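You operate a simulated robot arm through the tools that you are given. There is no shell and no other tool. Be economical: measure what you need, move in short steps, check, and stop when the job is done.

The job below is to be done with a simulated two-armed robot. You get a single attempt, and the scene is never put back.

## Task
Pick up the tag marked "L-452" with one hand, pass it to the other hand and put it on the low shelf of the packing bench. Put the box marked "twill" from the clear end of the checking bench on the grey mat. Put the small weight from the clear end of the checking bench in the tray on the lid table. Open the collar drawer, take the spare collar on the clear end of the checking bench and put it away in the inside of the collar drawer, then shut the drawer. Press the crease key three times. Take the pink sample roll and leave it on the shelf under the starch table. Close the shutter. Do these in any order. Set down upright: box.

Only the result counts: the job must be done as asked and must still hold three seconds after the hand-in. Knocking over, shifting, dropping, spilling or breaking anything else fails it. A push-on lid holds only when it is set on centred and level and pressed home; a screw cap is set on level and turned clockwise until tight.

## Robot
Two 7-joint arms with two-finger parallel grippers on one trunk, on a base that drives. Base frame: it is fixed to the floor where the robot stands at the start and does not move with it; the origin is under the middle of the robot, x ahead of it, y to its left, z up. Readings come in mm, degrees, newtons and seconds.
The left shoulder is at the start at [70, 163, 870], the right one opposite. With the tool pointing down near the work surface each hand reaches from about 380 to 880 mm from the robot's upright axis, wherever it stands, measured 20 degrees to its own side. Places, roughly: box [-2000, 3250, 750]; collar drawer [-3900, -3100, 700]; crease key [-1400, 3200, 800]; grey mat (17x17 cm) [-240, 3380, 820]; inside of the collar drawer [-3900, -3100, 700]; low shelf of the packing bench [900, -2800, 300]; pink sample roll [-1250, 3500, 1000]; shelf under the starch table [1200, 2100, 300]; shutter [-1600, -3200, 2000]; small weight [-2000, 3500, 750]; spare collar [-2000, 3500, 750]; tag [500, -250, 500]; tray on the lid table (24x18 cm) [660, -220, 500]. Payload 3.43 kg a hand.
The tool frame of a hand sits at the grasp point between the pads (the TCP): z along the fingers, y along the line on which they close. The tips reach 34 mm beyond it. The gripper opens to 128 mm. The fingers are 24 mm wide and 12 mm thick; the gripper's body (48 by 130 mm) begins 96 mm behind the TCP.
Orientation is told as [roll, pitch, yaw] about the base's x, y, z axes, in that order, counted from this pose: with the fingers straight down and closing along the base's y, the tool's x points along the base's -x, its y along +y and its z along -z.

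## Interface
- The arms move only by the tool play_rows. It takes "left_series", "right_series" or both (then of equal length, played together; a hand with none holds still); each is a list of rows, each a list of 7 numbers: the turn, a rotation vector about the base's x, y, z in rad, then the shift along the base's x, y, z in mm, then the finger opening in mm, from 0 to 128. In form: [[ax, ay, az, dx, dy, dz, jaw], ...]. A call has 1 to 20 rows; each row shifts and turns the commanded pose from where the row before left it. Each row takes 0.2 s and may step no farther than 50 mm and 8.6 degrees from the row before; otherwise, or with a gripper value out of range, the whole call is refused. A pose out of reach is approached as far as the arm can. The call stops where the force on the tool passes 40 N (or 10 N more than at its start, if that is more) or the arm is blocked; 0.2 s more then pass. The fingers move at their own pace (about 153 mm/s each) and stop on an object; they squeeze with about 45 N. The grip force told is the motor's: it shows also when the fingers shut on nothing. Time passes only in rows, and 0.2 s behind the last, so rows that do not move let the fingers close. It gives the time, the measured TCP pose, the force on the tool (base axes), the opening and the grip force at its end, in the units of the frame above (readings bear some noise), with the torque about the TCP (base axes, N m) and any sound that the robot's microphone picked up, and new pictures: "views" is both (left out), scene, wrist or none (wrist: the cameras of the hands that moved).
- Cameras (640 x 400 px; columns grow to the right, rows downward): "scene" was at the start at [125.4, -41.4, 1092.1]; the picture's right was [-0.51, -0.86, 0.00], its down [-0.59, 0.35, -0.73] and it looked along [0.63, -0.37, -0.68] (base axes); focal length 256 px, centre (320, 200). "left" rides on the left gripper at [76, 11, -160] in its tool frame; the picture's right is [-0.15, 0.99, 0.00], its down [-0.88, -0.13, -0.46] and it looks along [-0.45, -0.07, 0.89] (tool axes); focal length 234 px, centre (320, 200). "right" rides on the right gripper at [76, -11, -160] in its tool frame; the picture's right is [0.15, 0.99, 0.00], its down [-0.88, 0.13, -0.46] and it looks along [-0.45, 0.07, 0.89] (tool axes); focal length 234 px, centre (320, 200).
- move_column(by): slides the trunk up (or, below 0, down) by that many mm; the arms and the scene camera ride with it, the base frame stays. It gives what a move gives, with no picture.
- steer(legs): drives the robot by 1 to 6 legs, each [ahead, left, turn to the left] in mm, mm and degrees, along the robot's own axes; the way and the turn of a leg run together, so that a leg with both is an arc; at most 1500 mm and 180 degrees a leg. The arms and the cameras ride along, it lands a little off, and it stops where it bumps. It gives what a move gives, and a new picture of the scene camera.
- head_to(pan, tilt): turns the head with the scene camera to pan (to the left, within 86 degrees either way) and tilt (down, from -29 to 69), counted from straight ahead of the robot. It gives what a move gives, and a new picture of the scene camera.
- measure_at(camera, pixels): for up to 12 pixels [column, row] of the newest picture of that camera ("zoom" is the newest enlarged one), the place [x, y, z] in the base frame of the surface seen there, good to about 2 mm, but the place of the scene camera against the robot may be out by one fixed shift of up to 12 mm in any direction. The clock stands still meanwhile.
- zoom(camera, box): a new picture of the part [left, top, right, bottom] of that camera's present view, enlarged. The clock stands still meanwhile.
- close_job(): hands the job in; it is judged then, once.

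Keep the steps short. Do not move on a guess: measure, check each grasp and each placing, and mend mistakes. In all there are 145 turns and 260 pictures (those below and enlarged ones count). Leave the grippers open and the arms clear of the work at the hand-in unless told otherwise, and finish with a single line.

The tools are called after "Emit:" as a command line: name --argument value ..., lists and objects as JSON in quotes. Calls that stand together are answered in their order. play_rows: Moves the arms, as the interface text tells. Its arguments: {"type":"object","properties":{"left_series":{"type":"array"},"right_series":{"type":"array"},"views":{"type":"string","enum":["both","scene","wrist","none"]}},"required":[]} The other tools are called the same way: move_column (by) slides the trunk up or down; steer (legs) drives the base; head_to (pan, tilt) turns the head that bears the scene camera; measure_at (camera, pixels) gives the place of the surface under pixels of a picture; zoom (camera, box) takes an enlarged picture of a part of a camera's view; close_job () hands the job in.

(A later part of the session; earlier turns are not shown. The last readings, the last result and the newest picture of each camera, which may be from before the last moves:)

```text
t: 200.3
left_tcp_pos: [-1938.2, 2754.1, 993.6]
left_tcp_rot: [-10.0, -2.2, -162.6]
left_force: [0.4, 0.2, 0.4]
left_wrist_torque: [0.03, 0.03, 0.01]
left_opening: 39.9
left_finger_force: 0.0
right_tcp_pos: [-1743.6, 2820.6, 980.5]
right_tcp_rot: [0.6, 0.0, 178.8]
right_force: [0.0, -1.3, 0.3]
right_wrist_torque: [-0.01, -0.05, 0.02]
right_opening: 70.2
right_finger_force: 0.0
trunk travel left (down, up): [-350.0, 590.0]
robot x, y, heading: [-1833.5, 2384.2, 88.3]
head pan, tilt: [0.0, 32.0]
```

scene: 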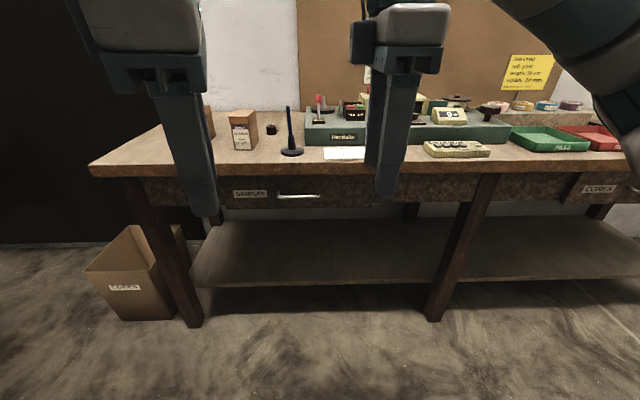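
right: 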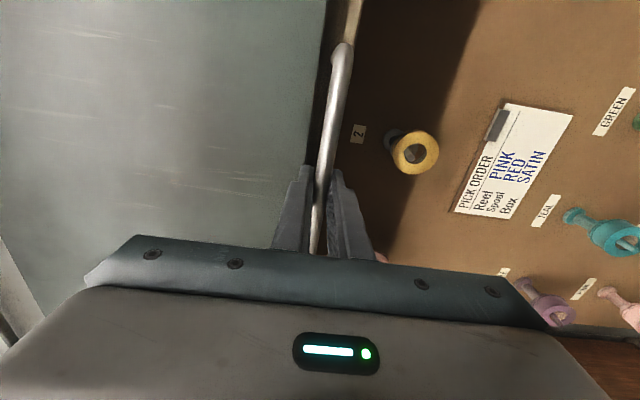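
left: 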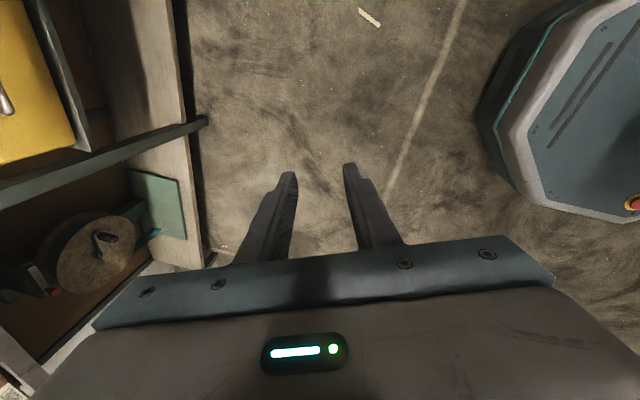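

Emit:
zoom --camera "scene" --box '[180, 80, 520, 200]'

Emit:
zoom --camera "right" --box '[0, 0, 640, 400]'

Emit:
measure_at --camera "scene" --pixels '[[242, 135], [271, 130], [291, 152], [289, 110], [206, 115], [320, 102], [345, 137], [455, 112], [455, 148], [345, 154]]'

```text
1.88 times, centred on (350, 140) of scene
```

zoom: 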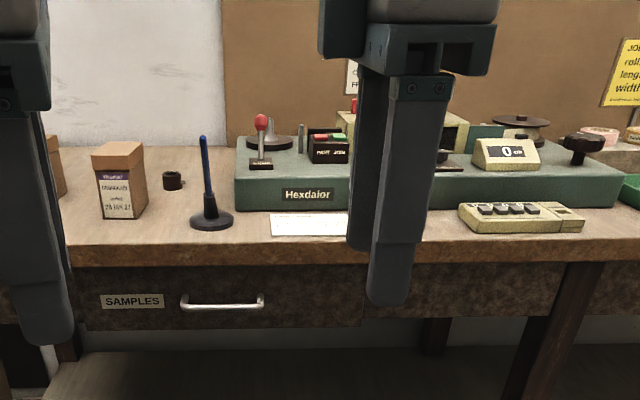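

```text
1.00 times, centred on (320, 200) of right (not enlarged: the box is as wide or as high as the picture)
```

zoom: 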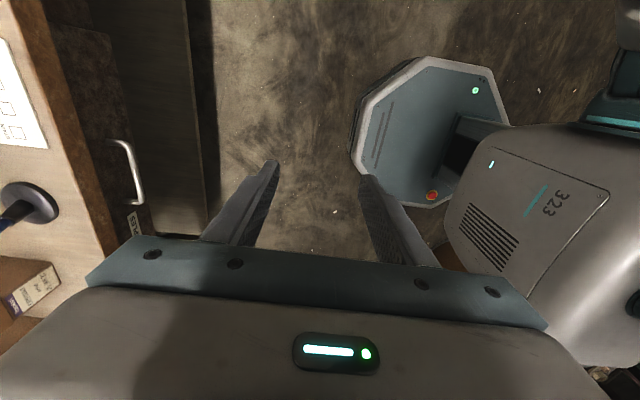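

```text
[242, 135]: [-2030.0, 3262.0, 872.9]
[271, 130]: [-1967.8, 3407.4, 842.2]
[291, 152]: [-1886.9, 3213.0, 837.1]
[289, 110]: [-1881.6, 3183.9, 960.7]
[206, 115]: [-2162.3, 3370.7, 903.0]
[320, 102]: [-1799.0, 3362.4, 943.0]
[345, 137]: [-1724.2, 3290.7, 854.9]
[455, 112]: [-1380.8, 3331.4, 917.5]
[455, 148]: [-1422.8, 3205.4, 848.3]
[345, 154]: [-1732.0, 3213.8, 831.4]
```

Two boxes stand at the clear end; the left hand hides part. I move the left hand aside (left and up) and look closer.

Emit:
play_rows --left_series '[[0, 0, 0, -40, 0, 30, 60], [0, 0, 0, -40, 0, 30, 60], [0, 0, 0, -40, 0, 30, 60], [0, 0, 0, -40, 0, 30, 60], [0, 0, 0, -40, 0, 30, 60], [0, 0, 0, -40, 0, 30, 60], [0, 0, 0, -40, 0, 30, 60]]' --right_series '[[0, 0, 0, 30, 0, 0, 70], [0, 0, 0, 30, 0, 0, 70], [0, 0, 0, 30, 0, 0, 70], [0, 0, 0, 30, 0, 0, 70], [0, 0, 0, 30, 0, 0, 70], [0, 0, 0, 30, 0, 0, 70], [0, 0, 0, 30, 0, 0, 70]]' --views "none"

Emit:
head_to --pan 10 --tilt 30

Emit:
zoom --camera "scene" --box '[190, 70, 350, 170]'

```text
t: 201.9
left_tcp_pos: [-2181.2, 2806.4, 1153.7]
left_tcp_rot: [-10.2, -2.0, -162.6]
left_force: [0.5, 0.2, 0.3]
left_wrist_torque: [0.01, 0.02, 0.01]
left_opening: 60.1
left_finger_force: 0.0
left hand out of reach, approached as far as the arm can: row 5, 6, 7
right_tcp_pos: [-1533.1, 2817.7, 982.5]
right_tcp_rot: [0.4, -0.1, 178.8]
right_force: [0.0, -0.8, -0.1]
right_wrist_torque: [0.03, 0.02, -0.02]
right_opening: 70.1
right_finger_force: 0.1
trunk travel left (down, up): [-350.0, 590.0]
robot x, y, heading: [-1830.7, 2383.0, 88.5]
head pan, tilt: [0.0, 32.0]
```

```text
t: 202.6
left_tcp_pos: [-2180.9, 2807.6, 1151.5]
left_tcp_rot: [-10.2, -2.1, -162.6]
left_force: [0.2, 0.7, 0.1]
left_wrist_torque: [-0.03, 0.01, 0.01]
left_opening: 60.0
left_finger_force: 0.1
right_tcp_pos: [-1534.7, 2819.8, 982.4]
right_tcp_rot: [0.5, 0.0, 178.8]
right_force: [-0.7, 0.8, 0.1]
right_wrist_torque: [0.01, 0.01, -0.03]
right_opening: 70.1
right_finger_force: 0.0
trunk travel left (down, up): [-350.0, 590.0]
robot x, y, heading: [-1830.2, 2384.9, 88.8]
head pan, tilt: [10.0, 30.0]
```

scene: 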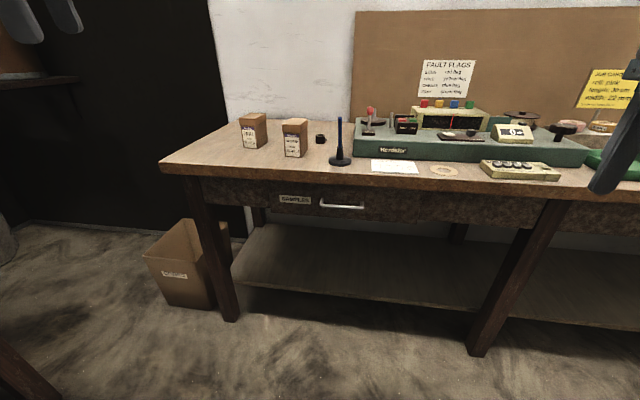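

```text
4.00 times, centred on (270, 120) of scene
```

zoom: 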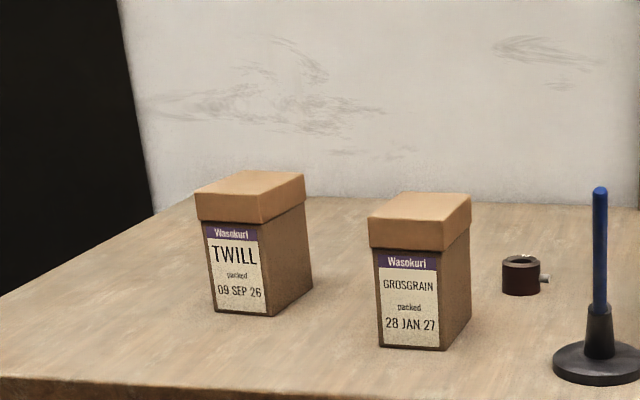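

TWILL is the left box; the collar (with set screw) is right of it. The weight may be hidden behind the boxes. I raise the trunk to look from higher.

Emit:
move_column --by 300

Emit:
head_to --pan 8 --tilt 42

Emit:
zoom --camera "scene" --box '[180, 60, 500, 200]'

```text
t: 205.6
left_tcp_pos: [-2180.8, 2809.1, 1452.1]
left_tcp_rot: [-10.2, -2.2, -162.6]
left_force: [0.6, -1.0, 0.9]
left_wrist_torque: [-0.01, 0.03, -0.01]
left_opening: 59.8
left_finger_force: 0.0
right_tcp_pos: [-1535.5, 2818.2, 1282.4]
right_tcp_rot: [0.5, 0.1, 178.8]
right_force: [1.1, 0.7, -0.1]
right_wrist_torque: [0.01, 0.01, -0.03]
right_opening: 70.1
right_finger_force: 0.1
trunk travel left (down, up): [-650.0, 290.0]
robot x, y, heading: [-1833.2, 2381.9, 88.4]
head pan, tilt: [10.0, 30.0]
```

```text
t: 206.4
left_tcp_pos: [-2181.4, 2808.1, 1452.1]
left_tcp_rot: [-10.2, -2.2, -162.6]
left_force: [-0.4, -0.2, 0.6]
left_wrist_torque: [0.01, 0.0, -0.02]
left_opening: 59.8
left_finger_force: 0.0
right_tcp_pos: [-1534.8, 2819.8, 1282.9]
right_tcp_rot: [0.5, -0.1, 178.8]
right_force: [-0.1, -0.2, -0.1]
right_wrist_torque: [-0.02, -0.03, 0.01]
right_opening: 70.0
right_finger_force: 0.0
trunk travel left (down, up): [-650.0, 290.0]
robot x, y, heading: [-1830.2, 2380.0, 88.2]
head pan, tilt: [8.0, 42.0]
```

scene: 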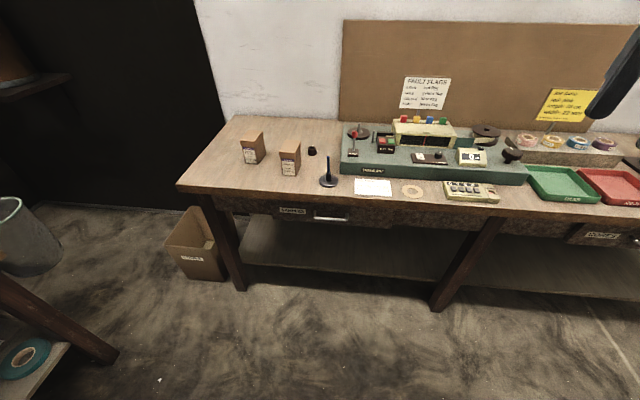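

```text
2.00 times, centred on (340, 130) of scene
```

zoom: 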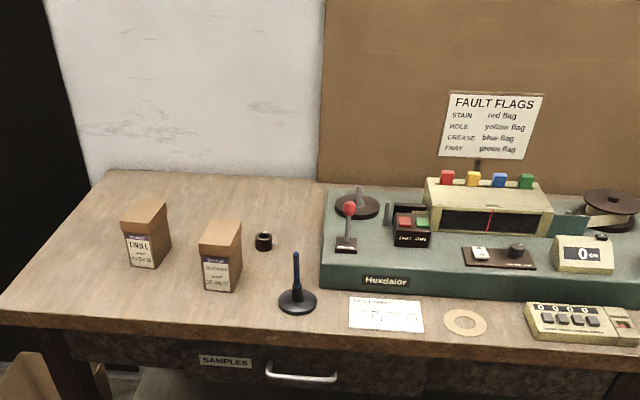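

I look closely at the collar and the blue-rod object.

Emit:
zoom --camera "scene" --box '[295, 140, 345, 190]'

Emit:
zoom --camera "scene" --box '[340, 110, 520, 210]'

Emit:
measure_at --camera "scene" --pixels '[[312, 151], [312, 147], [328, 160], [328, 182], [258, 140], [246, 142], [263, 152], [290, 150], [472, 187], [480, 196], [412, 190], [255, 160]]'

```text
8.00 times, centred on (320, 165) of scene
```

zoom: 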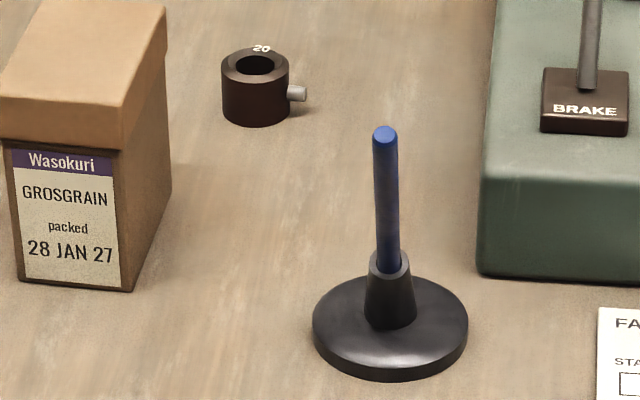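

```text
3.56 times, centred on (430, 160) of scene
```

zoom: 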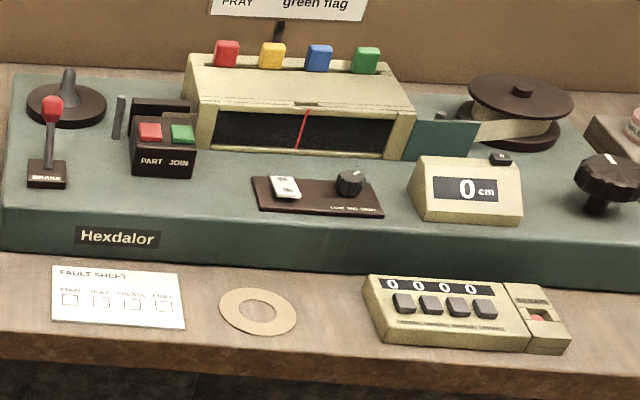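

```text
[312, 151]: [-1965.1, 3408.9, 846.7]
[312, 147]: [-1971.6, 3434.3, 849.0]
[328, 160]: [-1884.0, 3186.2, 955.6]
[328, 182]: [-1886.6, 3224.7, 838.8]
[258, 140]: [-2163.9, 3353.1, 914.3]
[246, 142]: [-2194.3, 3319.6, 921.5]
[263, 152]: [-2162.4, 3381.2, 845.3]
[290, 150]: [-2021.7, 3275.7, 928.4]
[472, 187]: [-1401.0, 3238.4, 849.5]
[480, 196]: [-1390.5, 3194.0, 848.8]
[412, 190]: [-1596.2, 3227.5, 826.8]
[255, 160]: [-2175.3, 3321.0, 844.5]
```

The collar is marked 20 and the crease key is on the four-key counter. I drive nearer (ahead 270, left 220), and at the same time straighten the left hand and turn it to close along x.

Emit:
steer --legs '[[265, 220, 1.6]]'

Emit:
play_rows --left_series '[[-0.08, -0.044, 0, 0, 0, 0, 110], [-0.08, -0.044, 0, 0, 0, 0, 110], [0, 0, -0.136, 8, 17, -12, 110], [0, 0, -0.136, 8, 17, -12, 110], [0, 0, -0.136, 8, 17, -12, 110], [0, 0, -0.136, 8, 17, -12, 110], [0, 0, -0.136, 8, 17, -12, 110], [0, 0, -0.136, 8, 17, -12, 110], [0, 0, -0.136, 8, 17, -12, 110], [0, 0, -0.136, 8, 17, -12, 110], [0, 0, -0.136, 8, 17, -12, 110], [0, 0, -0.136, 8, 17, -12, 110], [0, 0, -0.136, 8, 17, -12, 110], [0, 0, -0.136, 8, 17, -12, 110], [0, 0, -0.136, 8, 17, -12, 110], [0, 0, -0.136, 8, 17, -12, 110]]'

```text
t: 208.6
left_tcp_pos: [-2401.1, 3072.0, 1454.4]
left_tcp_rot: [-10.2, -2.1, -161.1]
left_force: [-0.1, 0.2, -0.7]
left_wrist_torque: [0.02, 0.02, 0.01]
left_opening: 60.0
left_finger_force: 0.0
right_tcp_pos: [-1755.4, 3100.6, 1282.8]
right_tcp_rot: [0.5, -0.1, -179.7]
right_force: [-0.1, 0.7, -1.2]
right_wrist_torque: [0.0, 0.02, 0.01]
right_opening: 70.2
right_finger_force: 0.1
trunk travel left (down, up): [-650.0, 290.0]
robot x, y, heading: [-2038.4, 2654.1, 90.0]
head pan, tilt: [8.0, 42.0]
```

scene: 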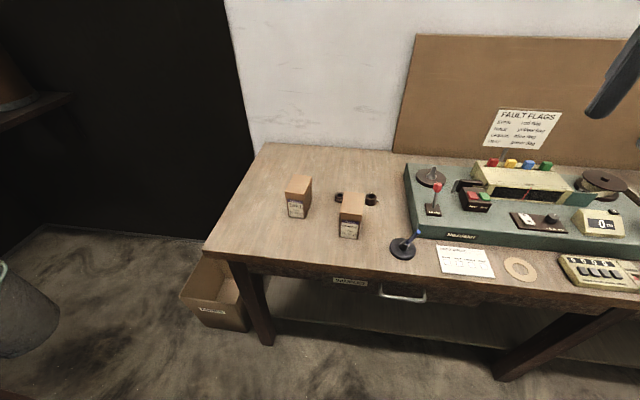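

```text
t: 212.0
left_tcp_pos: [-2285.2, 3321.1, 1273.6]
left_tcp_rot: [0.0, -0.2, 89.5]
left_force: [-0.3, 0.8, -1.2]
left_wrist_torque: [0.0, -0.01, 0.0]
left_opening: 110.0
left_finger_force: 0.1
left hand out of reach, approached as far as the arm can: row 1, 2
right_tcp_pos: [-1755.9, 3102.2, 1283.1]
right_tcp_rot: [0.5, -0.1, -179.6]
right_force: [1.2, 0.2, 0.7]
right_wrist_torque: [0.0, 0.03, 0.0]
right_opening: 69.9
right_finger_force: 0.0
trunk travel left (down, up): [-650.0, 290.0]
robot x, y, heading: [-2041.8, 2656.0, 89.9]
head pan, tilt: [8.0, 42.0]
```

scene: 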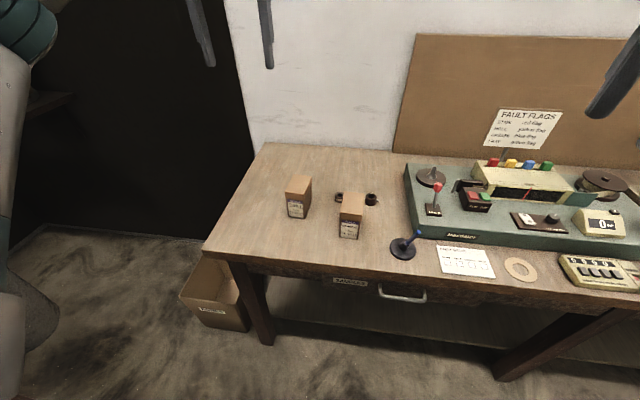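
left: 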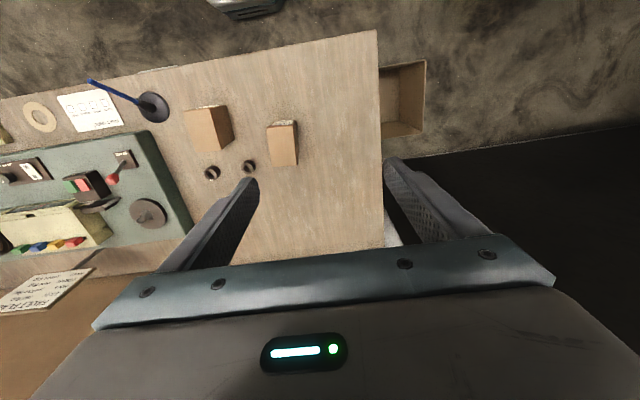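

Now I see a second small item beside the collar, formerly hidden. I zoom in the left wrist view.

Emit:
zoom --camera "left" --box '[170, 80, 330, 200]'

Emit:
measure_at --camera "left" --pixels '[[212, 172], [249, 166], [271, 128], [294, 124], [296, 160], [276, 163], [283, 140], [205, 108], [232, 150], [218, 175], [255, 168]]'

Emit:
zoom --camera "scene" --box '[270, 160, 400, 250]'

```text
3.33 times, centred on (250, 140) of left
```

zoom: 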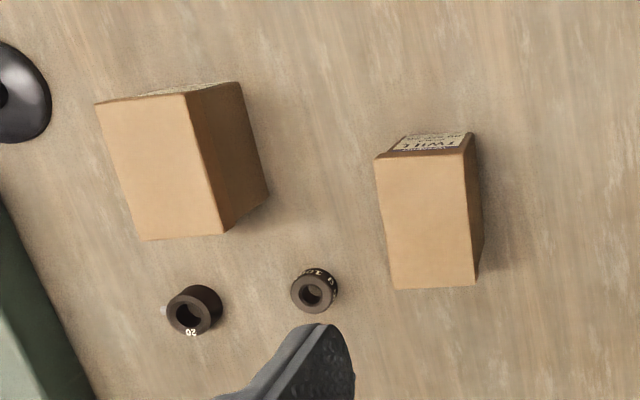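

```text
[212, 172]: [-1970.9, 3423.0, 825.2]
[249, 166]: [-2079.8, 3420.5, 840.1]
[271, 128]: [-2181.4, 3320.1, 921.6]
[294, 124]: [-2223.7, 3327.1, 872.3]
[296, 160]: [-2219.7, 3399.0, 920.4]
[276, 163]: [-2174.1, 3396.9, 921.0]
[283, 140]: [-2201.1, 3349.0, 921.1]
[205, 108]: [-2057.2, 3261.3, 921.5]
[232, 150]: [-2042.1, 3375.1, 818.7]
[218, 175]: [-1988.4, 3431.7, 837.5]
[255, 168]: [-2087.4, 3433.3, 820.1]
```

```text
4.44 times, centred on (335, 205) of scene
```

zoom: 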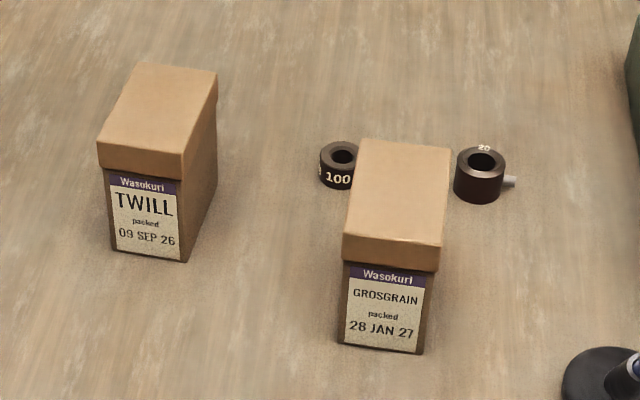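

The small weight ("100") is at (-2082,3422), the collar ("20") at (-1971,3423). TWILL's top centre is about (-2199,3359), 46 mm wide in x. I lower the left hand over it.

Emit:
play_rows --left_series '[[0, 0, -0.04, 22, 10, -40, 90], [0, 0, -0.04, 22, 10, -40, 90], [0, 0, 0, 22, 9, -40, 90], [0, 0, 0, 20, 9, -40, 90], [0, 0, 0, 0, 0, -40, 90], [0, 0, 0, 0, 0, -40, 90]]' --views "wrist"

```text
t: 213.4
left_tcp_pos: [-2200.9, 3357.2, 1035.2]
left_tcp_rot: [0.1, -0.4, 84.9]
left_force: [0.3, 0.2, -0.2]
left_wrist_torque: [-0.04, -0.02, -0.03]
left_opening: 90.1
left_finger_force: 0.1
right_tcp_pos: [-1755.6, 3101.5, 1283.1]
right_tcp_rot: [0.5, 0.0, -179.8]
right_force: [-0.7, 0.5, -0.5]
right_wrist_torque: [-0.02, -0.03, -0.02]
right_opening: 70.0
right_finger_force: 0.1
trunk travel left (down, up): [-650.0, 290.0]
robot x, y, heading: [-2041.2, 2658.4, 89.9]
head pan, tilt: [8.0, 42.0]
```

left: 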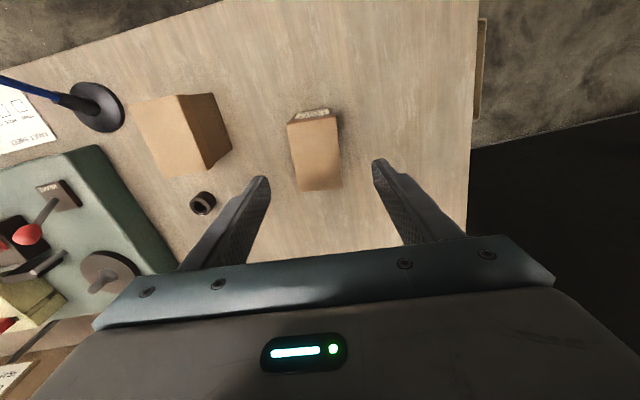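

Well centred. I measure the lid's corners again from this height.

Emit:
measure_at --camera "left" --pixels '[[291, 126], [334, 121], [338, 185], [299, 188], [318, 155]]'

```text
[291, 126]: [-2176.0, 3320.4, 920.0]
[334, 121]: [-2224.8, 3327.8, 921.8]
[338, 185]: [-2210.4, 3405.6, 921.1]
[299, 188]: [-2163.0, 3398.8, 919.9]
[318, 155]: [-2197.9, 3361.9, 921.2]
```

Centre is (-2194,3363), box yaw ~8.5°. I adjust, lower to TCP z≈880 and grip.

Emit:
play_rows --left_series '[[0, 0, -0.06, 7, 6, -35, 80], [0, 0, 0, 0, 0, -40, 80], [0, 0, 0, 0, 0, -40, 80], [0, 0, 0, 0, 0, -40, 80], [0, 0, 0, 0, 0, 0, 0], [0, 0, 0, 0, 0, 0, 0], [0, 0, 0, 0, 0, 0, 0], [0, 0, 0, 0, 0, 0, 0]]' --views "scene"

```text
t: 215.2
left_tcp_pos: [-2192.6, 3366.4, 881.3]
left_tcp_rot: [0.0, -0.3, 81.6]
left_force: [-0.4, 0.2, -0.8]
left_wrist_torque: [0.0, 0.0, -0.01]
left_opening: 56.6
left_finger_force: 45.4
right_tcp_pos: [-1755.7, 3100.9, 1282.2]
right_tcp_rot: [0.5, 0.0, -179.6]
right_force: [0.8, 0.2, 0.8]
right_wrist_torque: [0.02, 0.0, 0.01]
right_opening: 70.3
right_finger_force: 0.0
trunk travel left (down, up): [-650.0, 290.0]
robot x, y, heading: [-2042.5, 2657.1, 90.0]
head pan, tilt: [8.0, 42.0]
```

scene: 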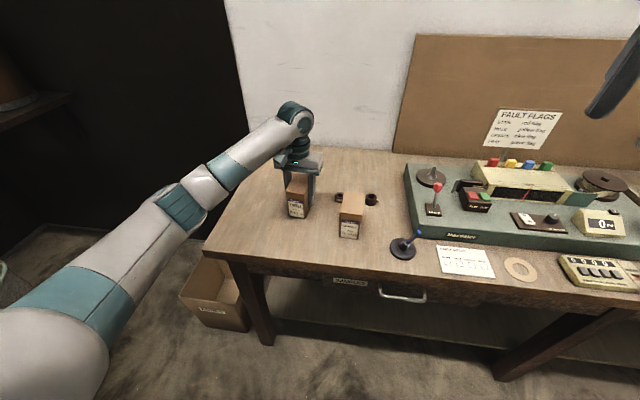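

TWILL is held (56.6 mm). I lift it while the right hand turns to close along x.

Emit:
play_rows --left_series '[[0, 0, 0, 0, 0, 15, 0], [0, 0, 0, 0, 0, 20, 0], [0, 0, 0, 0, 0, 25, 0], [0, 0, 0, 0, 0, 25, 0], [0, 0, 0, 0, 0, 25, 0], [0, 0, 0, 0, 0, 25, 0], [0, 0, 0, 0, 0, 25, 0], [0, 0, 0, 0, -20, 25, 0], [0, 0, 0, 0, -25, 20, 0], [0, 0, 0, 0, -25, 0, 0], [0, 0, 0, 0, -25, 0, 0]]' --right_series '[[0, 0, -0.1428, 0, 10, 0, 70], [0, 0, -0.1428, 0, 10, 0, 70], [0, 0, -0.1428, 0, 10, 0, 70], [0, 0, -0.1428, 0, 10, 0, 70], [0, 0, -0.1428, 0, 10, 0, 70], [0, 0, -0.1428, 0, 10, 0, 70], [0, 0, -0.1428, 0, 10, 0, 70], [0, 0, -0.1428, 0, 10, 0, 70], [0, 0, -0.1428, 0, 10, 0, 70], [0, 0, -0.1428, 0, 10, 0, 70], [0, 0, -0.1428, 0, 10, 0, 70]]' --views "scene"

Emit:
steer --legs '[[0, 170, 0]]'

```text
t: 217.6
left_tcp_pos: [-2192.1, 3268.4, 1086.7]
left_tcp_rot: [0.1, -0.2, 81.6]
left_force: [-0.8, -0.1, -1.8]
left_wrist_torque: [0.02, 0.0, 0.03]
left_opening: 56.6
left_finger_force: 45.0
right_tcp_pos: [-1757.5, 3210.7, 1283.7]
right_tcp_rot: [0.5, 0.0, 90.2]
right_force: [0.0, -0.5, -1.0]
right_wrist_torque: [0.0, 0.0, -0.03]
right_opening: 69.8
right_finger_force: 0.1
trunk travel left (down, up): [-650.0, 290.0]
robot x, y, heading: [-2042.1, 2660.5, 89.9]
head pan, tilt: [8.0, 42.0]
```

scene: 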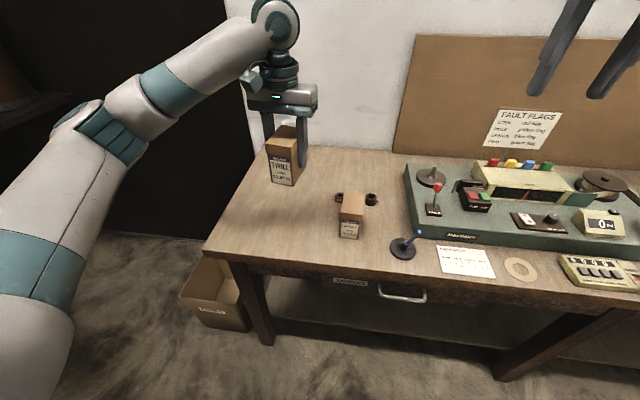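

```text
t: 219.1
left_tcp_pos: [-2359.4, 3268.6, 1086.5]
left_tcp_rot: [0.0, -0.2, 81.6]
left_force: [-0.4, 0.4, -1.0]
left_wrist_torque: [0.0, -0.02, 0.01]
left_opening: 56.4
left_finger_force: 44.9
right_tcp_pos: [-1926.2, 3210.4, 1282.6]
right_tcp_rot: [0.6, -0.1, 90.3]
right_force: [-0.5, -0.1, -0.4]
right_wrist_torque: [-0.01, 0.01, 0.04]
right_opening: 70.1
right_finger_force: 0.0
trunk travel left (down, up): [-650.0, 290.0]
robot x, y, heading: [-2208.4, 2655.2, 89.7]
head pan, tilt: [8.0, 42.0]
```

scene: 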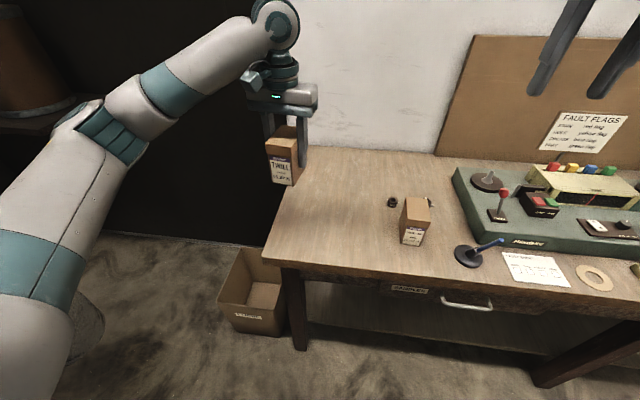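

I bring the right hand above the weight at z≈980.

Emit:
play_rows --right_series '[[0, 0, 0, -17.3, 23.5, -33.7, 70], [0, 0, 0, -17.3, 23.5, -33.7, 70], [0, 0, 0, -17.3, 23.5, -33.7, 70], [0, 0, 0, -17.3, 23.5, -33.7, 70], [0, 0, 0, -17.3, 23.5, -33.7, 70], [0, 0, 0, -17.3, 23.5, -33.7, 70], [0, 0, 0, -17.3, 23.5, -33.7, 70], [0, 0, 0, -17.3, 23.5, -33.7, 70], [0, 0, 0, -17.3, 23.5, -33.7, 70]]' --views "wrist"

Emit:
zoom --camera "right" --box '[200, 100, 440, 250]'

```text
t: 221.1
left_tcp_pos: [-2361.9, 3269.0, 1084.3]
left_tcp_rot: [0.0, -0.2, 81.5]
left_force: [0.5, 0.0, -1.5]
left_wrist_torque: [-0.01, -0.03, -0.02]
left_opening: 56.4
left_finger_force: 44.8
right_tcp_pos: [-2082.6, 3425.6, 978.7]
right_tcp_rot: [0.4, 0.1, 90.3]
right_force: [-0.1, 0.0, -0.6]
right_wrist_torque: [-0.02, -0.01, 0.0]
right_opening: 70.2
right_finger_force: 0.1
trunk travel left (down, up): [-650.0, 290.0]
robot x, y, heading: [-2207.8, 2658.6, 89.9]
head pan, tilt: [8.0, 42.0]
```

right: 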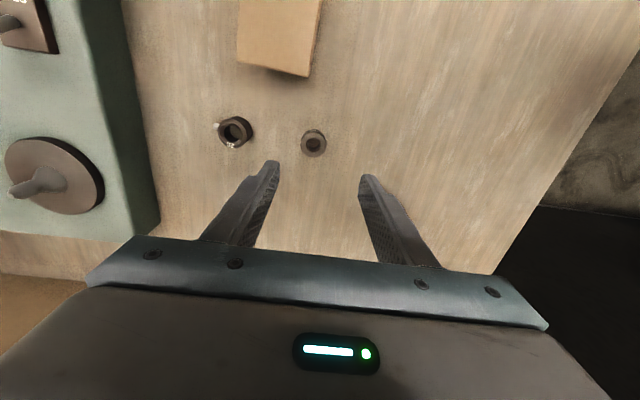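

```text
2.67 times, centred on (320, 175) of right
```

zoom: 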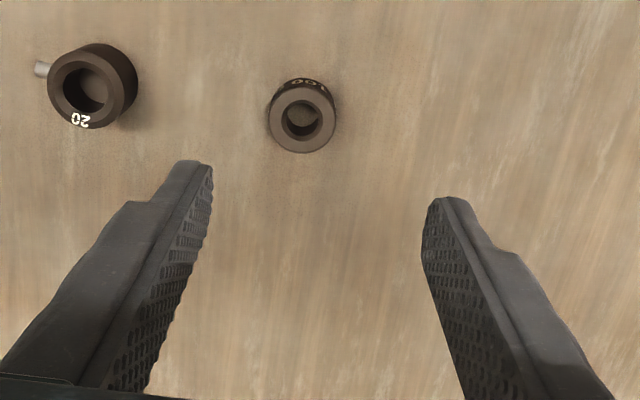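

Emit:
measure_at --camera "right" --pixels '[[304, 144], [323, 144], [313, 136.5], [313, 154], [224, 132], [249, 132], [236, 146], [309, 72], [240, 62]]'

```text
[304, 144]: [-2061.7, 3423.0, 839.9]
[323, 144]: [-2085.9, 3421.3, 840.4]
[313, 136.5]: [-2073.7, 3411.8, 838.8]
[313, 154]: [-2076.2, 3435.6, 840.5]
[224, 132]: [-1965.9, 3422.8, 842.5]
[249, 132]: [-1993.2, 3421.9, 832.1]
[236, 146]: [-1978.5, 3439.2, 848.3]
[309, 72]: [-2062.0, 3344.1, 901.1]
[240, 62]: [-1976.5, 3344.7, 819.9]
```

Weight centre ≈(-2074,3423), top 840. I lower to TCP z 857 and grip.

Emit:
play_rows --right_series '[[0, 0, 0, 8, -2, -40, 70], [0, 0, 0, 0, 0, -40, 70], [0, 0, 0, 0, 0, -30, 70], [0, 0, 0, 0, 0, -11, 70], [0, 0, 0, 0, 0, 0, 0], [0, 0, 0, 0, 0, 0, 0], [0, 0, 0, 0, 0, 0, 0]]' --views "wrist"

```text
t: 222.7
left_tcp_pos: [-2360.7, 3268.4, 1086.9]
left_tcp_rot: [0.1, -0.1, 81.5]
left_force: [0.7, -0.8, -1.2]
left_wrist_torque: [-0.01, 0.02, -0.02]
left_opening: 56.5
left_finger_force: 45.0
right_tcp_pos: [-2074.1, 3420.9, 860.0]
right_tcp_rot: [0.4, -0.1, 90.3]
right_force: [-0.2, 0.1, 0.2]
right_wrist_torque: [-0.03, -0.02, -0.02]
right_opening: 32.2
right_finger_force: 45.1
trunk travel left (down, up): [-650.0, 290.0]
robot x, y, heading: [-2211.3, 2655.1, 89.9]
head pan, tilt: [8.0, 42.0]
```

right: 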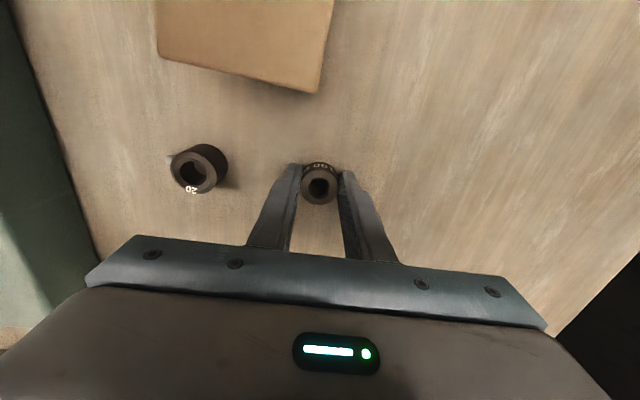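

Weight held (32 mm). I lift it, back away 300 mm and strafe right to the mat.

Emit:
play_rows --right_series '[[0, 0, 0, 0, 0, 30, 0], [0, 0, 0, 0, 0, 40, 0], [0, 0, 0, 0, 0, 45, 0], [0, 0, 0, 0, 0, 45, 0], [0, 0, 0, 10, -25, 30, 0], [0, 0, 0, 10, -40, 20, 0], [0, 0, 0, 10, -40, 0, 0], [0, 0, 0, 10, -40, 0, 0]]' --views "wrist"

Emit:
steer --legs '[[-320, 0, 0], [0, -1480, 0], [0, -620, 0]]'

Emit:
head_to --pan 10 --tilt 38

```text
t: 224.5
left_tcp_pos: [-2359.6, 3267.5, 1087.0]
left_tcp_rot: [0.2, -0.3, 81.6]
left_force: [0.4, 0.4, -1.0]
left_wrist_torque: [0.06, -0.01, -0.01]
left_opening: 56.3
left_finger_force: 45.0
right_tcp_pos: [-2031.1, 3274.7, 1067.4]
right_tcp_rot: [0.5, 0.0, 90.3]
right_force: [0.4, -0.8, -0.9]
right_wrist_torque: [0.0, -0.01, -0.01]
right_opening: 31.6
right_finger_force: 45.0
trunk travel left (down, up): [-650.0, 290.0]
robot x, y, heading: [-2212.3, 2658.4, 89.7]
head pan, tilt: [8.0, 42.0]
```

right: 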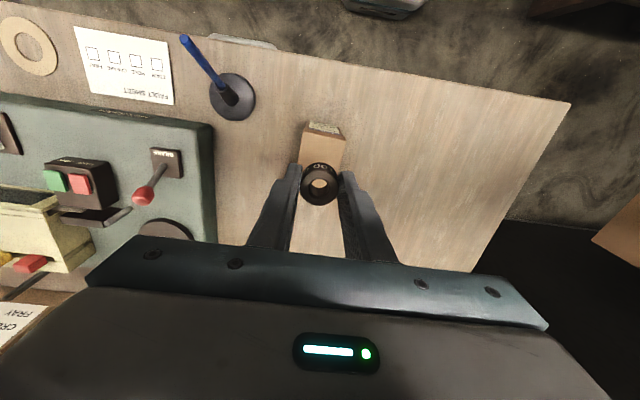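

```text
t: 236.6
left_tcp_pos: [-259.5, 2907.3, 1087.1]
left_tcp_rot: [0.2, -0.2, 79.9]
left_force: [0.2, -0.8, -2.5]
left_wrist_torque: [-0.01, 0.02, 0.03]
left_opening: 56.4
left_finger_force: 44.9
right_tcp_pos: [69.5, 2905.3, 1067.4]
right_tcp_rot: [0.5, 0.0, 88.6]
right_force: [0.4, 0.9, -1.4]
right_wrist_torque: [0.0, 0.04, 0.0]
right_opening: 31.8
right_finger_force: 45.7
trunk travel left (down, up): [-650.0, 290.0]
robot x, y, heading: [-128.9, 2292.1, 88.3]
head pan, tilt: [8.0, 42.0]
```

scene: 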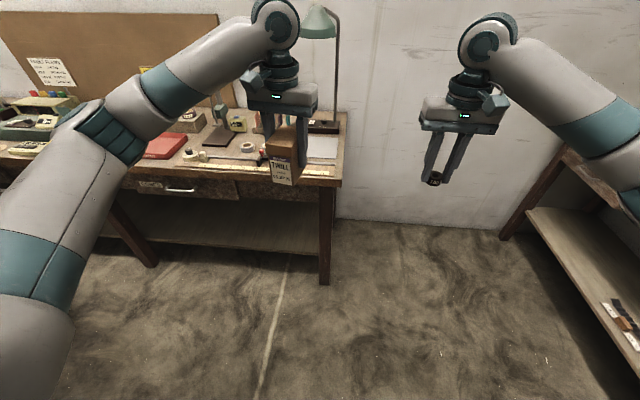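

```text
t: 237.2
left_tcp_pos: [-258.3, 2906.9, 1085.6]
left_tcp_rot: [0.0, -0.2, 80.0]
left_force: [0.2, 0.1, -2.2]
left_wrist_torque: [0.01, 0.01, 0.01]
left_opening: 56.6
left_finger_force: 44.4
right_tcp_pos: [70.4, 2904.1, 1066.3]
right_tcp_rot: [0.5, 0.1, 88.6]
right_force: [-0.1, 0.1, -1.3]
right_wrist_torque: [0.06, -0.02, -0.01]
right_opening: 31.7
right_finger_force: 44.9
trunk travel left (down, up): [-650.0, 290.0]
robot x, y, heading: [-126.9, 2289.2, 88.2]
head pan, tilt: [10.0, 38.0]
```

scene: 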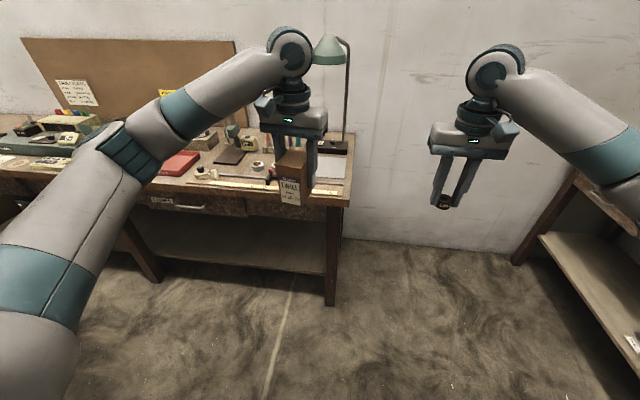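

The grey mat is under the lamp around (330,165). I measure its corners and surroundings.

Emit:
zoom --camera "scene" --box '[230, 110, 380, 210]'

Emit:
measure_at --camera "scene" --pixels '[[317, 158], [343, 157], [350, 178], [325, 172], [346, 168], [335, 188], [340, 148], [335, 60]]'

```text
4.00 times, centred on (305, 160) of scene
```

zoom: 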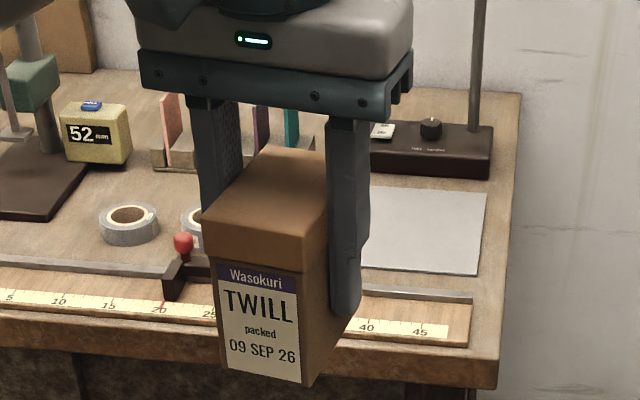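

```text
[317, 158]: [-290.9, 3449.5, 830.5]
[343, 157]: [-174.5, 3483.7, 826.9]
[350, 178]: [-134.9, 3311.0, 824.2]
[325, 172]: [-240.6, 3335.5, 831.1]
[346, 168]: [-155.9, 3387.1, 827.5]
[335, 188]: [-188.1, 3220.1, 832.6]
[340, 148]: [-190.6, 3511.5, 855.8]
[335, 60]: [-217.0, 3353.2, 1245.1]
```

The lamp shade hangs above the mat; I check its extent and the height of the wrist above the TCP.

Emit:
measure_at --camera "scene" --pixels '[[290, 32], [290, 48], [318, 62], [347, 60], [328, 38], [330, 63], [343, 100], [348, 45], [270, 60], [300, 95]]'

Emit:
zoom --camera "scene" --box '[250, 10, 380, 110]'

```text
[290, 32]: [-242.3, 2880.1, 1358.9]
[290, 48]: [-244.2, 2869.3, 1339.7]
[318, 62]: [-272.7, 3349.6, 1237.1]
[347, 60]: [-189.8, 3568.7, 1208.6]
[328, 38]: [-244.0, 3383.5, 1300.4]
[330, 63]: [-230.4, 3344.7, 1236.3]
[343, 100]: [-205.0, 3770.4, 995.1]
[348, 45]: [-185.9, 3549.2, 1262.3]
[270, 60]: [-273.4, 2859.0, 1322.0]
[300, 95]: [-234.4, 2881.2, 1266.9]
```

```text
4.00 times, centred on (315, 60) of scene
```

zoom: 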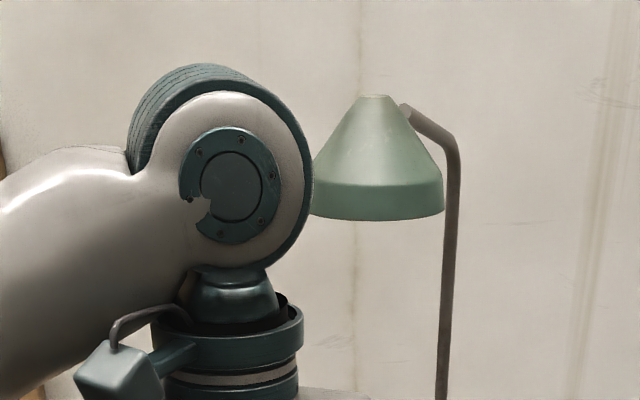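

Shade bottom is 1236 and the wrist top is TCP+285, so I must come in low: TCP≈905. I lower the left hand here, check the red slider, then drive ahead.

Emit:
measure_at --camera "scene" --pixels '[[271, 170], [270, 180], [278, 178], [258, 165]]'

Emit:
play_rows --left_series '[[0, 0, 0, 0, 0, -36, 0], [0, 0, 0, 0, 0, -36, 0], [0, 0, 0, 0, 0, -36, 0], [0, 0, 0, 0, 0, -36, 0], [0, 0, 0, 0, 0, -36, 0]]' --views "none"

Emit:
steer --legs '[[300, 0, 0]]'

```text
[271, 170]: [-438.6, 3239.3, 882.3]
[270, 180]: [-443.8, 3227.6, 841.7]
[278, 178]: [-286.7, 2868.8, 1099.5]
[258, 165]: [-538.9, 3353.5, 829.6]
```

```text
t: 238.4
left_tcp_pos: [-259.0, 2907.4, 906.9]
left_tcp_rot: [0.1, -0.4, 80.0]
left_force: [-0.7, -0.5, -1.2]
left_wrist_torque: [-0.04, -0.01, -0.02]
left_opening: 56.5
left_finger_force: 45.2
right_tcp_pos: [69.9, 2904.8, 1067.1]
right_tcp_rot: [0.4, -0.1, 88.5]
right_force: [-0.5, 0.5, -1.5]
right_wrist_torque: [-0.03, 0.0, -0.05]
right_opening: 31.6
right_finger_force: 45.3
trunk travel left (down, up): [-650.0, 290.0]
robot x, y, heading: [-125.4, 2289.3, 88.3]
head pan, tilt: [10.0, 38.0]
```

```text
t: 240.5
left_tcp_pos: [-247.1, 3204.4, 907.6]
left_tcp_rot: [0.1, -0.2, 79.8]
left_force: [0.3, 0.6, -1.8]
left_wrist_torque: [0.01, -0.02, 0.01]
left_opening: 56.4
left_finger_force: 45.0
right_tcp_pos: [79.8, 3201.8, 1067.2]
right_tcp_rot: [0.4, -0.1, 88.5]
right_force: [-0.3, 0.0, -1.6]
right_wrist_torque: [0.01, 0.0, -0.01]
right_opening: 31.8
right_finger_force: 45.3
trunk travel left (down, up): [-650.0, 290.0]
robot x, y, heading: [-117.4, 2585.1, 88.0]
head pan, tilt: [10.0, 38.0]
```

scene: 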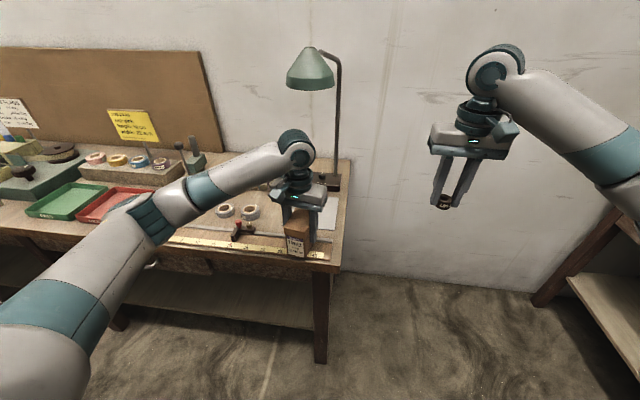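

The slider is well to the left. I move the left hand forward 160 mm at this height.

Emit:
play_rows --left_series '[[0, 0, 0, 2, 40, 0, 0], [0, 0, 0, 2, 40, 0, 0], [0, 0, 0, 1, 40, 0, 0], [0, 0, 0, 1, 38, 0, 0]]'

Emit:
zoom --camera "scene" --box '[240, 110, 370, 270]'

Emit:
measure_at --camera "left" --pixels '[[318, 95], [280, 130], [360, 130], [290, 80], [350, 80], [318, 110], [240, 160], [400, 180]]'

```text
t: 241.5
left_tcp_pos: [-237.3, 3363.9, 904.9]
left_tcp_rot: [0.1, -0.2, 79.8]
left_force: [-0.4, -0.6, -2.5]
left_wrist_torque: [-0.01, 0.02, 0.02]
left_opening: 56.4
left_finger_force: 45.1
right_tcp_pos: [81.4, 3202.8, 1067.2]
right_tcp_rot: [0.5, 0.0, 88.5]
right_force: [1.0, -0.2, -0.8]
right_wrist_torque: [0.02, 0.03, -0.02]
right_opening: 31.8
right_finger_force: 45.0
trunk travel left (down, up): [-650.0, 290.0]
robot x, y, heading: [-117.7, 2586.7, 88.2]
head pan, tilt: [10.0, 38.0]
```

scene: 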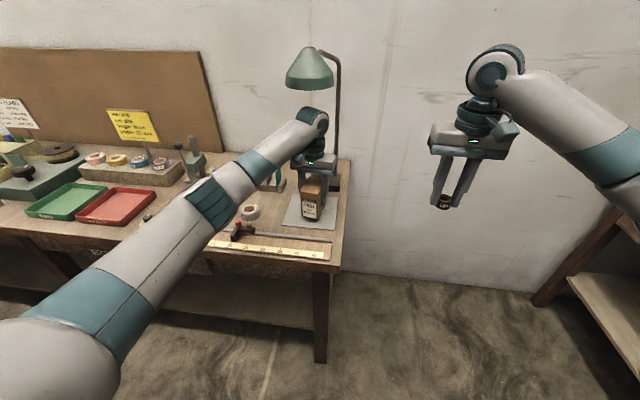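
left: 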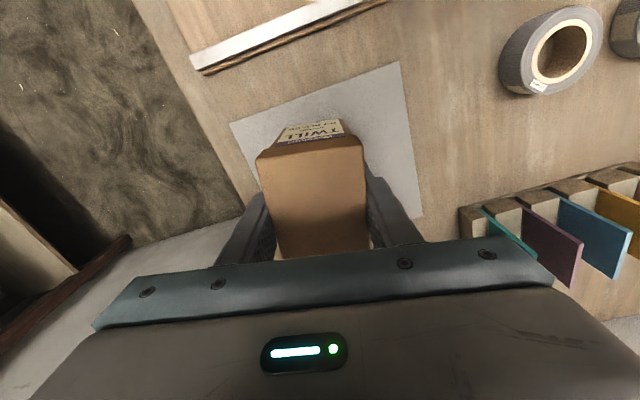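

```text
2.50 times, centred on (305, 190) of scene
```

zoom: 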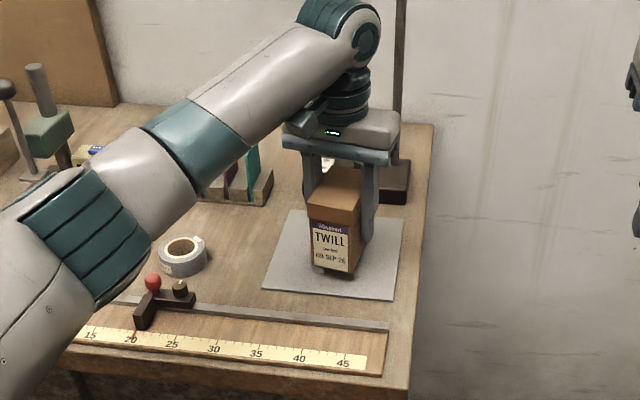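

```text
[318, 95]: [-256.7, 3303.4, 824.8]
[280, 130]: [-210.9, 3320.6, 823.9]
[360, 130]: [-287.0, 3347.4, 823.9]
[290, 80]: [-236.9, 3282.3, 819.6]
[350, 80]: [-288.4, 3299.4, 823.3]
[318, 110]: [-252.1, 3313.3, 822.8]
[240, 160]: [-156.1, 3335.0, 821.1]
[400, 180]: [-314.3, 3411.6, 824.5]
```

The box is well over the mat (surface 824). I lower 19 mm and release.

Emit:
play_rows --left_series '[[0, 0, 0, 0, 0, -10, 0], [0, 0, 0, 0, 0, -6, 0], [0, 0, 0, 0, 0, -3, 0], [0, 0, 0, 0, 0, -1.5, 0]]' --views "none"

```text
t: 242.5
left_tcp_pos: [-239.9, 3362.5, 886.7]
left_tcp_rot: [0.0, -0.2, 79.8]
left_force: [-0.4, -0.4, -2.1]
left_wrist_torque: [-0.01, 0.0, 0.01]
left_opening: 56.5
left_finger_force: 45.0
right_tcp_pos: [79.6, 3202.3, 1068.1]
right_tcp_rot: [0.5, -0.1, 88.5]
right_force: [0.4, 0.9, -0.5]
right_wrist_torque: [-0.02, 0.04, -0.05]
right_opening: 31.8
right_finger_force: 45.3
trunk travel left (down, up): [-650.0, 290.0]
robot x, y, heading: [-118.7, 2590.5, 88.1]
head pan, tilt: [10.0, 38.0]
```

No contact yet; a little lower.

Emit:
play_rows --left_series '[[0, 0, 0, 0, 0, -1.5, 0], [0, 0, 0, 0, 0, -1.5, 0]]' --views "none"

```text
t: 243.1
left_tcp_pos: [-241.6, 3362.9, 885.0]
left_tcp_rot: [0.2, -0.4, 79.8]
left_force: [-1.1, 1.7, 7.2]
left_wrist_torque: [-0.29, -0.12, 0.01]
left_opening: 56.2
left_finger_force: 44.6
right_tcp_pos: [80.2, 3200.7, 1067.1]
right_tcp_rot: [0.4, 0.1, 88.6]
right_force: [0.0, -0.4, -0.5]
right_wrist_torque: [-0.01, 0.01, -0.01]
right_opening: 31.8
right_finger_force: 45.3
trunk travel left (down, up): [-650.0, 290.0]
robot x, y, heading: [-118.5, 2587.9, 88.1]
head pan, tilt: [10.0, 38.0]
```

Contact. I open, then draw the hand straight back toward me (the lamp prevents going up).

Emit:
play_rows --left_series '[[0, 0, 0, 0, 0, 0, 110], [0, 0, 0, 0, 0, 0, 110], [0, 0, 0, 0, 0, 3, 110], [0, 0, 0, -4, -30, 0, 110], [0, 0, 0, -5, -35, 0, 110], [0, 0, 0, -5, -40, 5, 110], [0, 0, 0, -5, -40, 15, 110], [0, 0, 0, -5, -40, 25, 110], [0, 0, 0, 0, -20, 40, 110], [0, 0, 0, 0, -20, 40, 110]]'

Emit:
zoom --camera "scene" --box '[240, 110, 370, 270]'

```text
t: 245.3
left_tcp_pos: [-267.9, 3138.0, 1011.5]
left_tcp_rot: [0.4, -0.3, 79.8]
left_force: [0.2, -0.9, -1.2]
left_wrist_torque: [0.02, 0.04, 0.01]
left_opening: 109.8
left_finger_force: 0.1
right_tcp_pos: [80.1, 3201.0, 1067.8]
right_tcp_rot: [0.5, -0.1, 88.5]
right_force: [0.7, -0.8, -1.9]
right_wrist_torque: [0.03, 0.0, 0.01]
right_opening: 31.6
right_finger_force: 45.0
trunk travel left (down, up): [-650.0, 290.0]
robot x, y, heading: [-119.3, 2587.9, 88.2]
head pan, tilt: [10.0, 38.0]
```

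scene: 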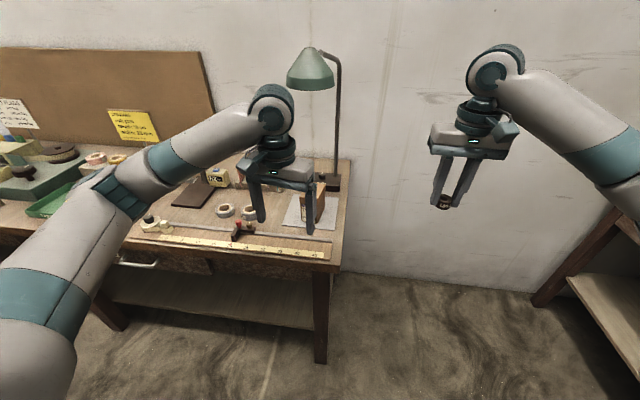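
left: 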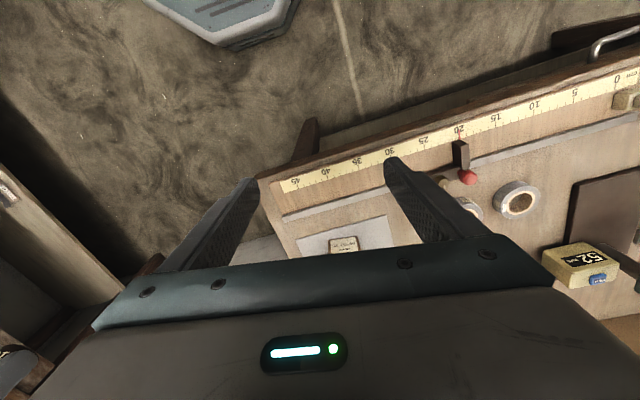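

```text
2.50 times, centred on (305, 190) of scene
```

zoom: 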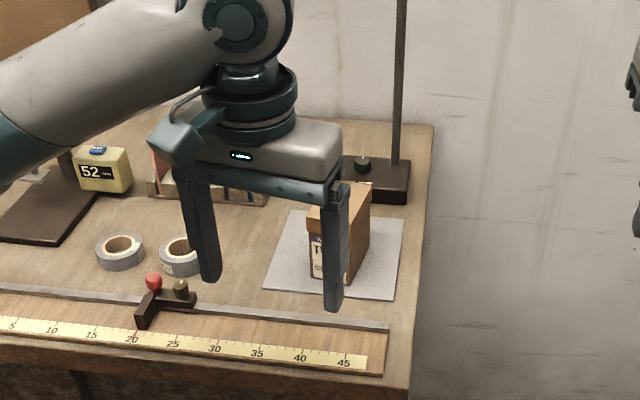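

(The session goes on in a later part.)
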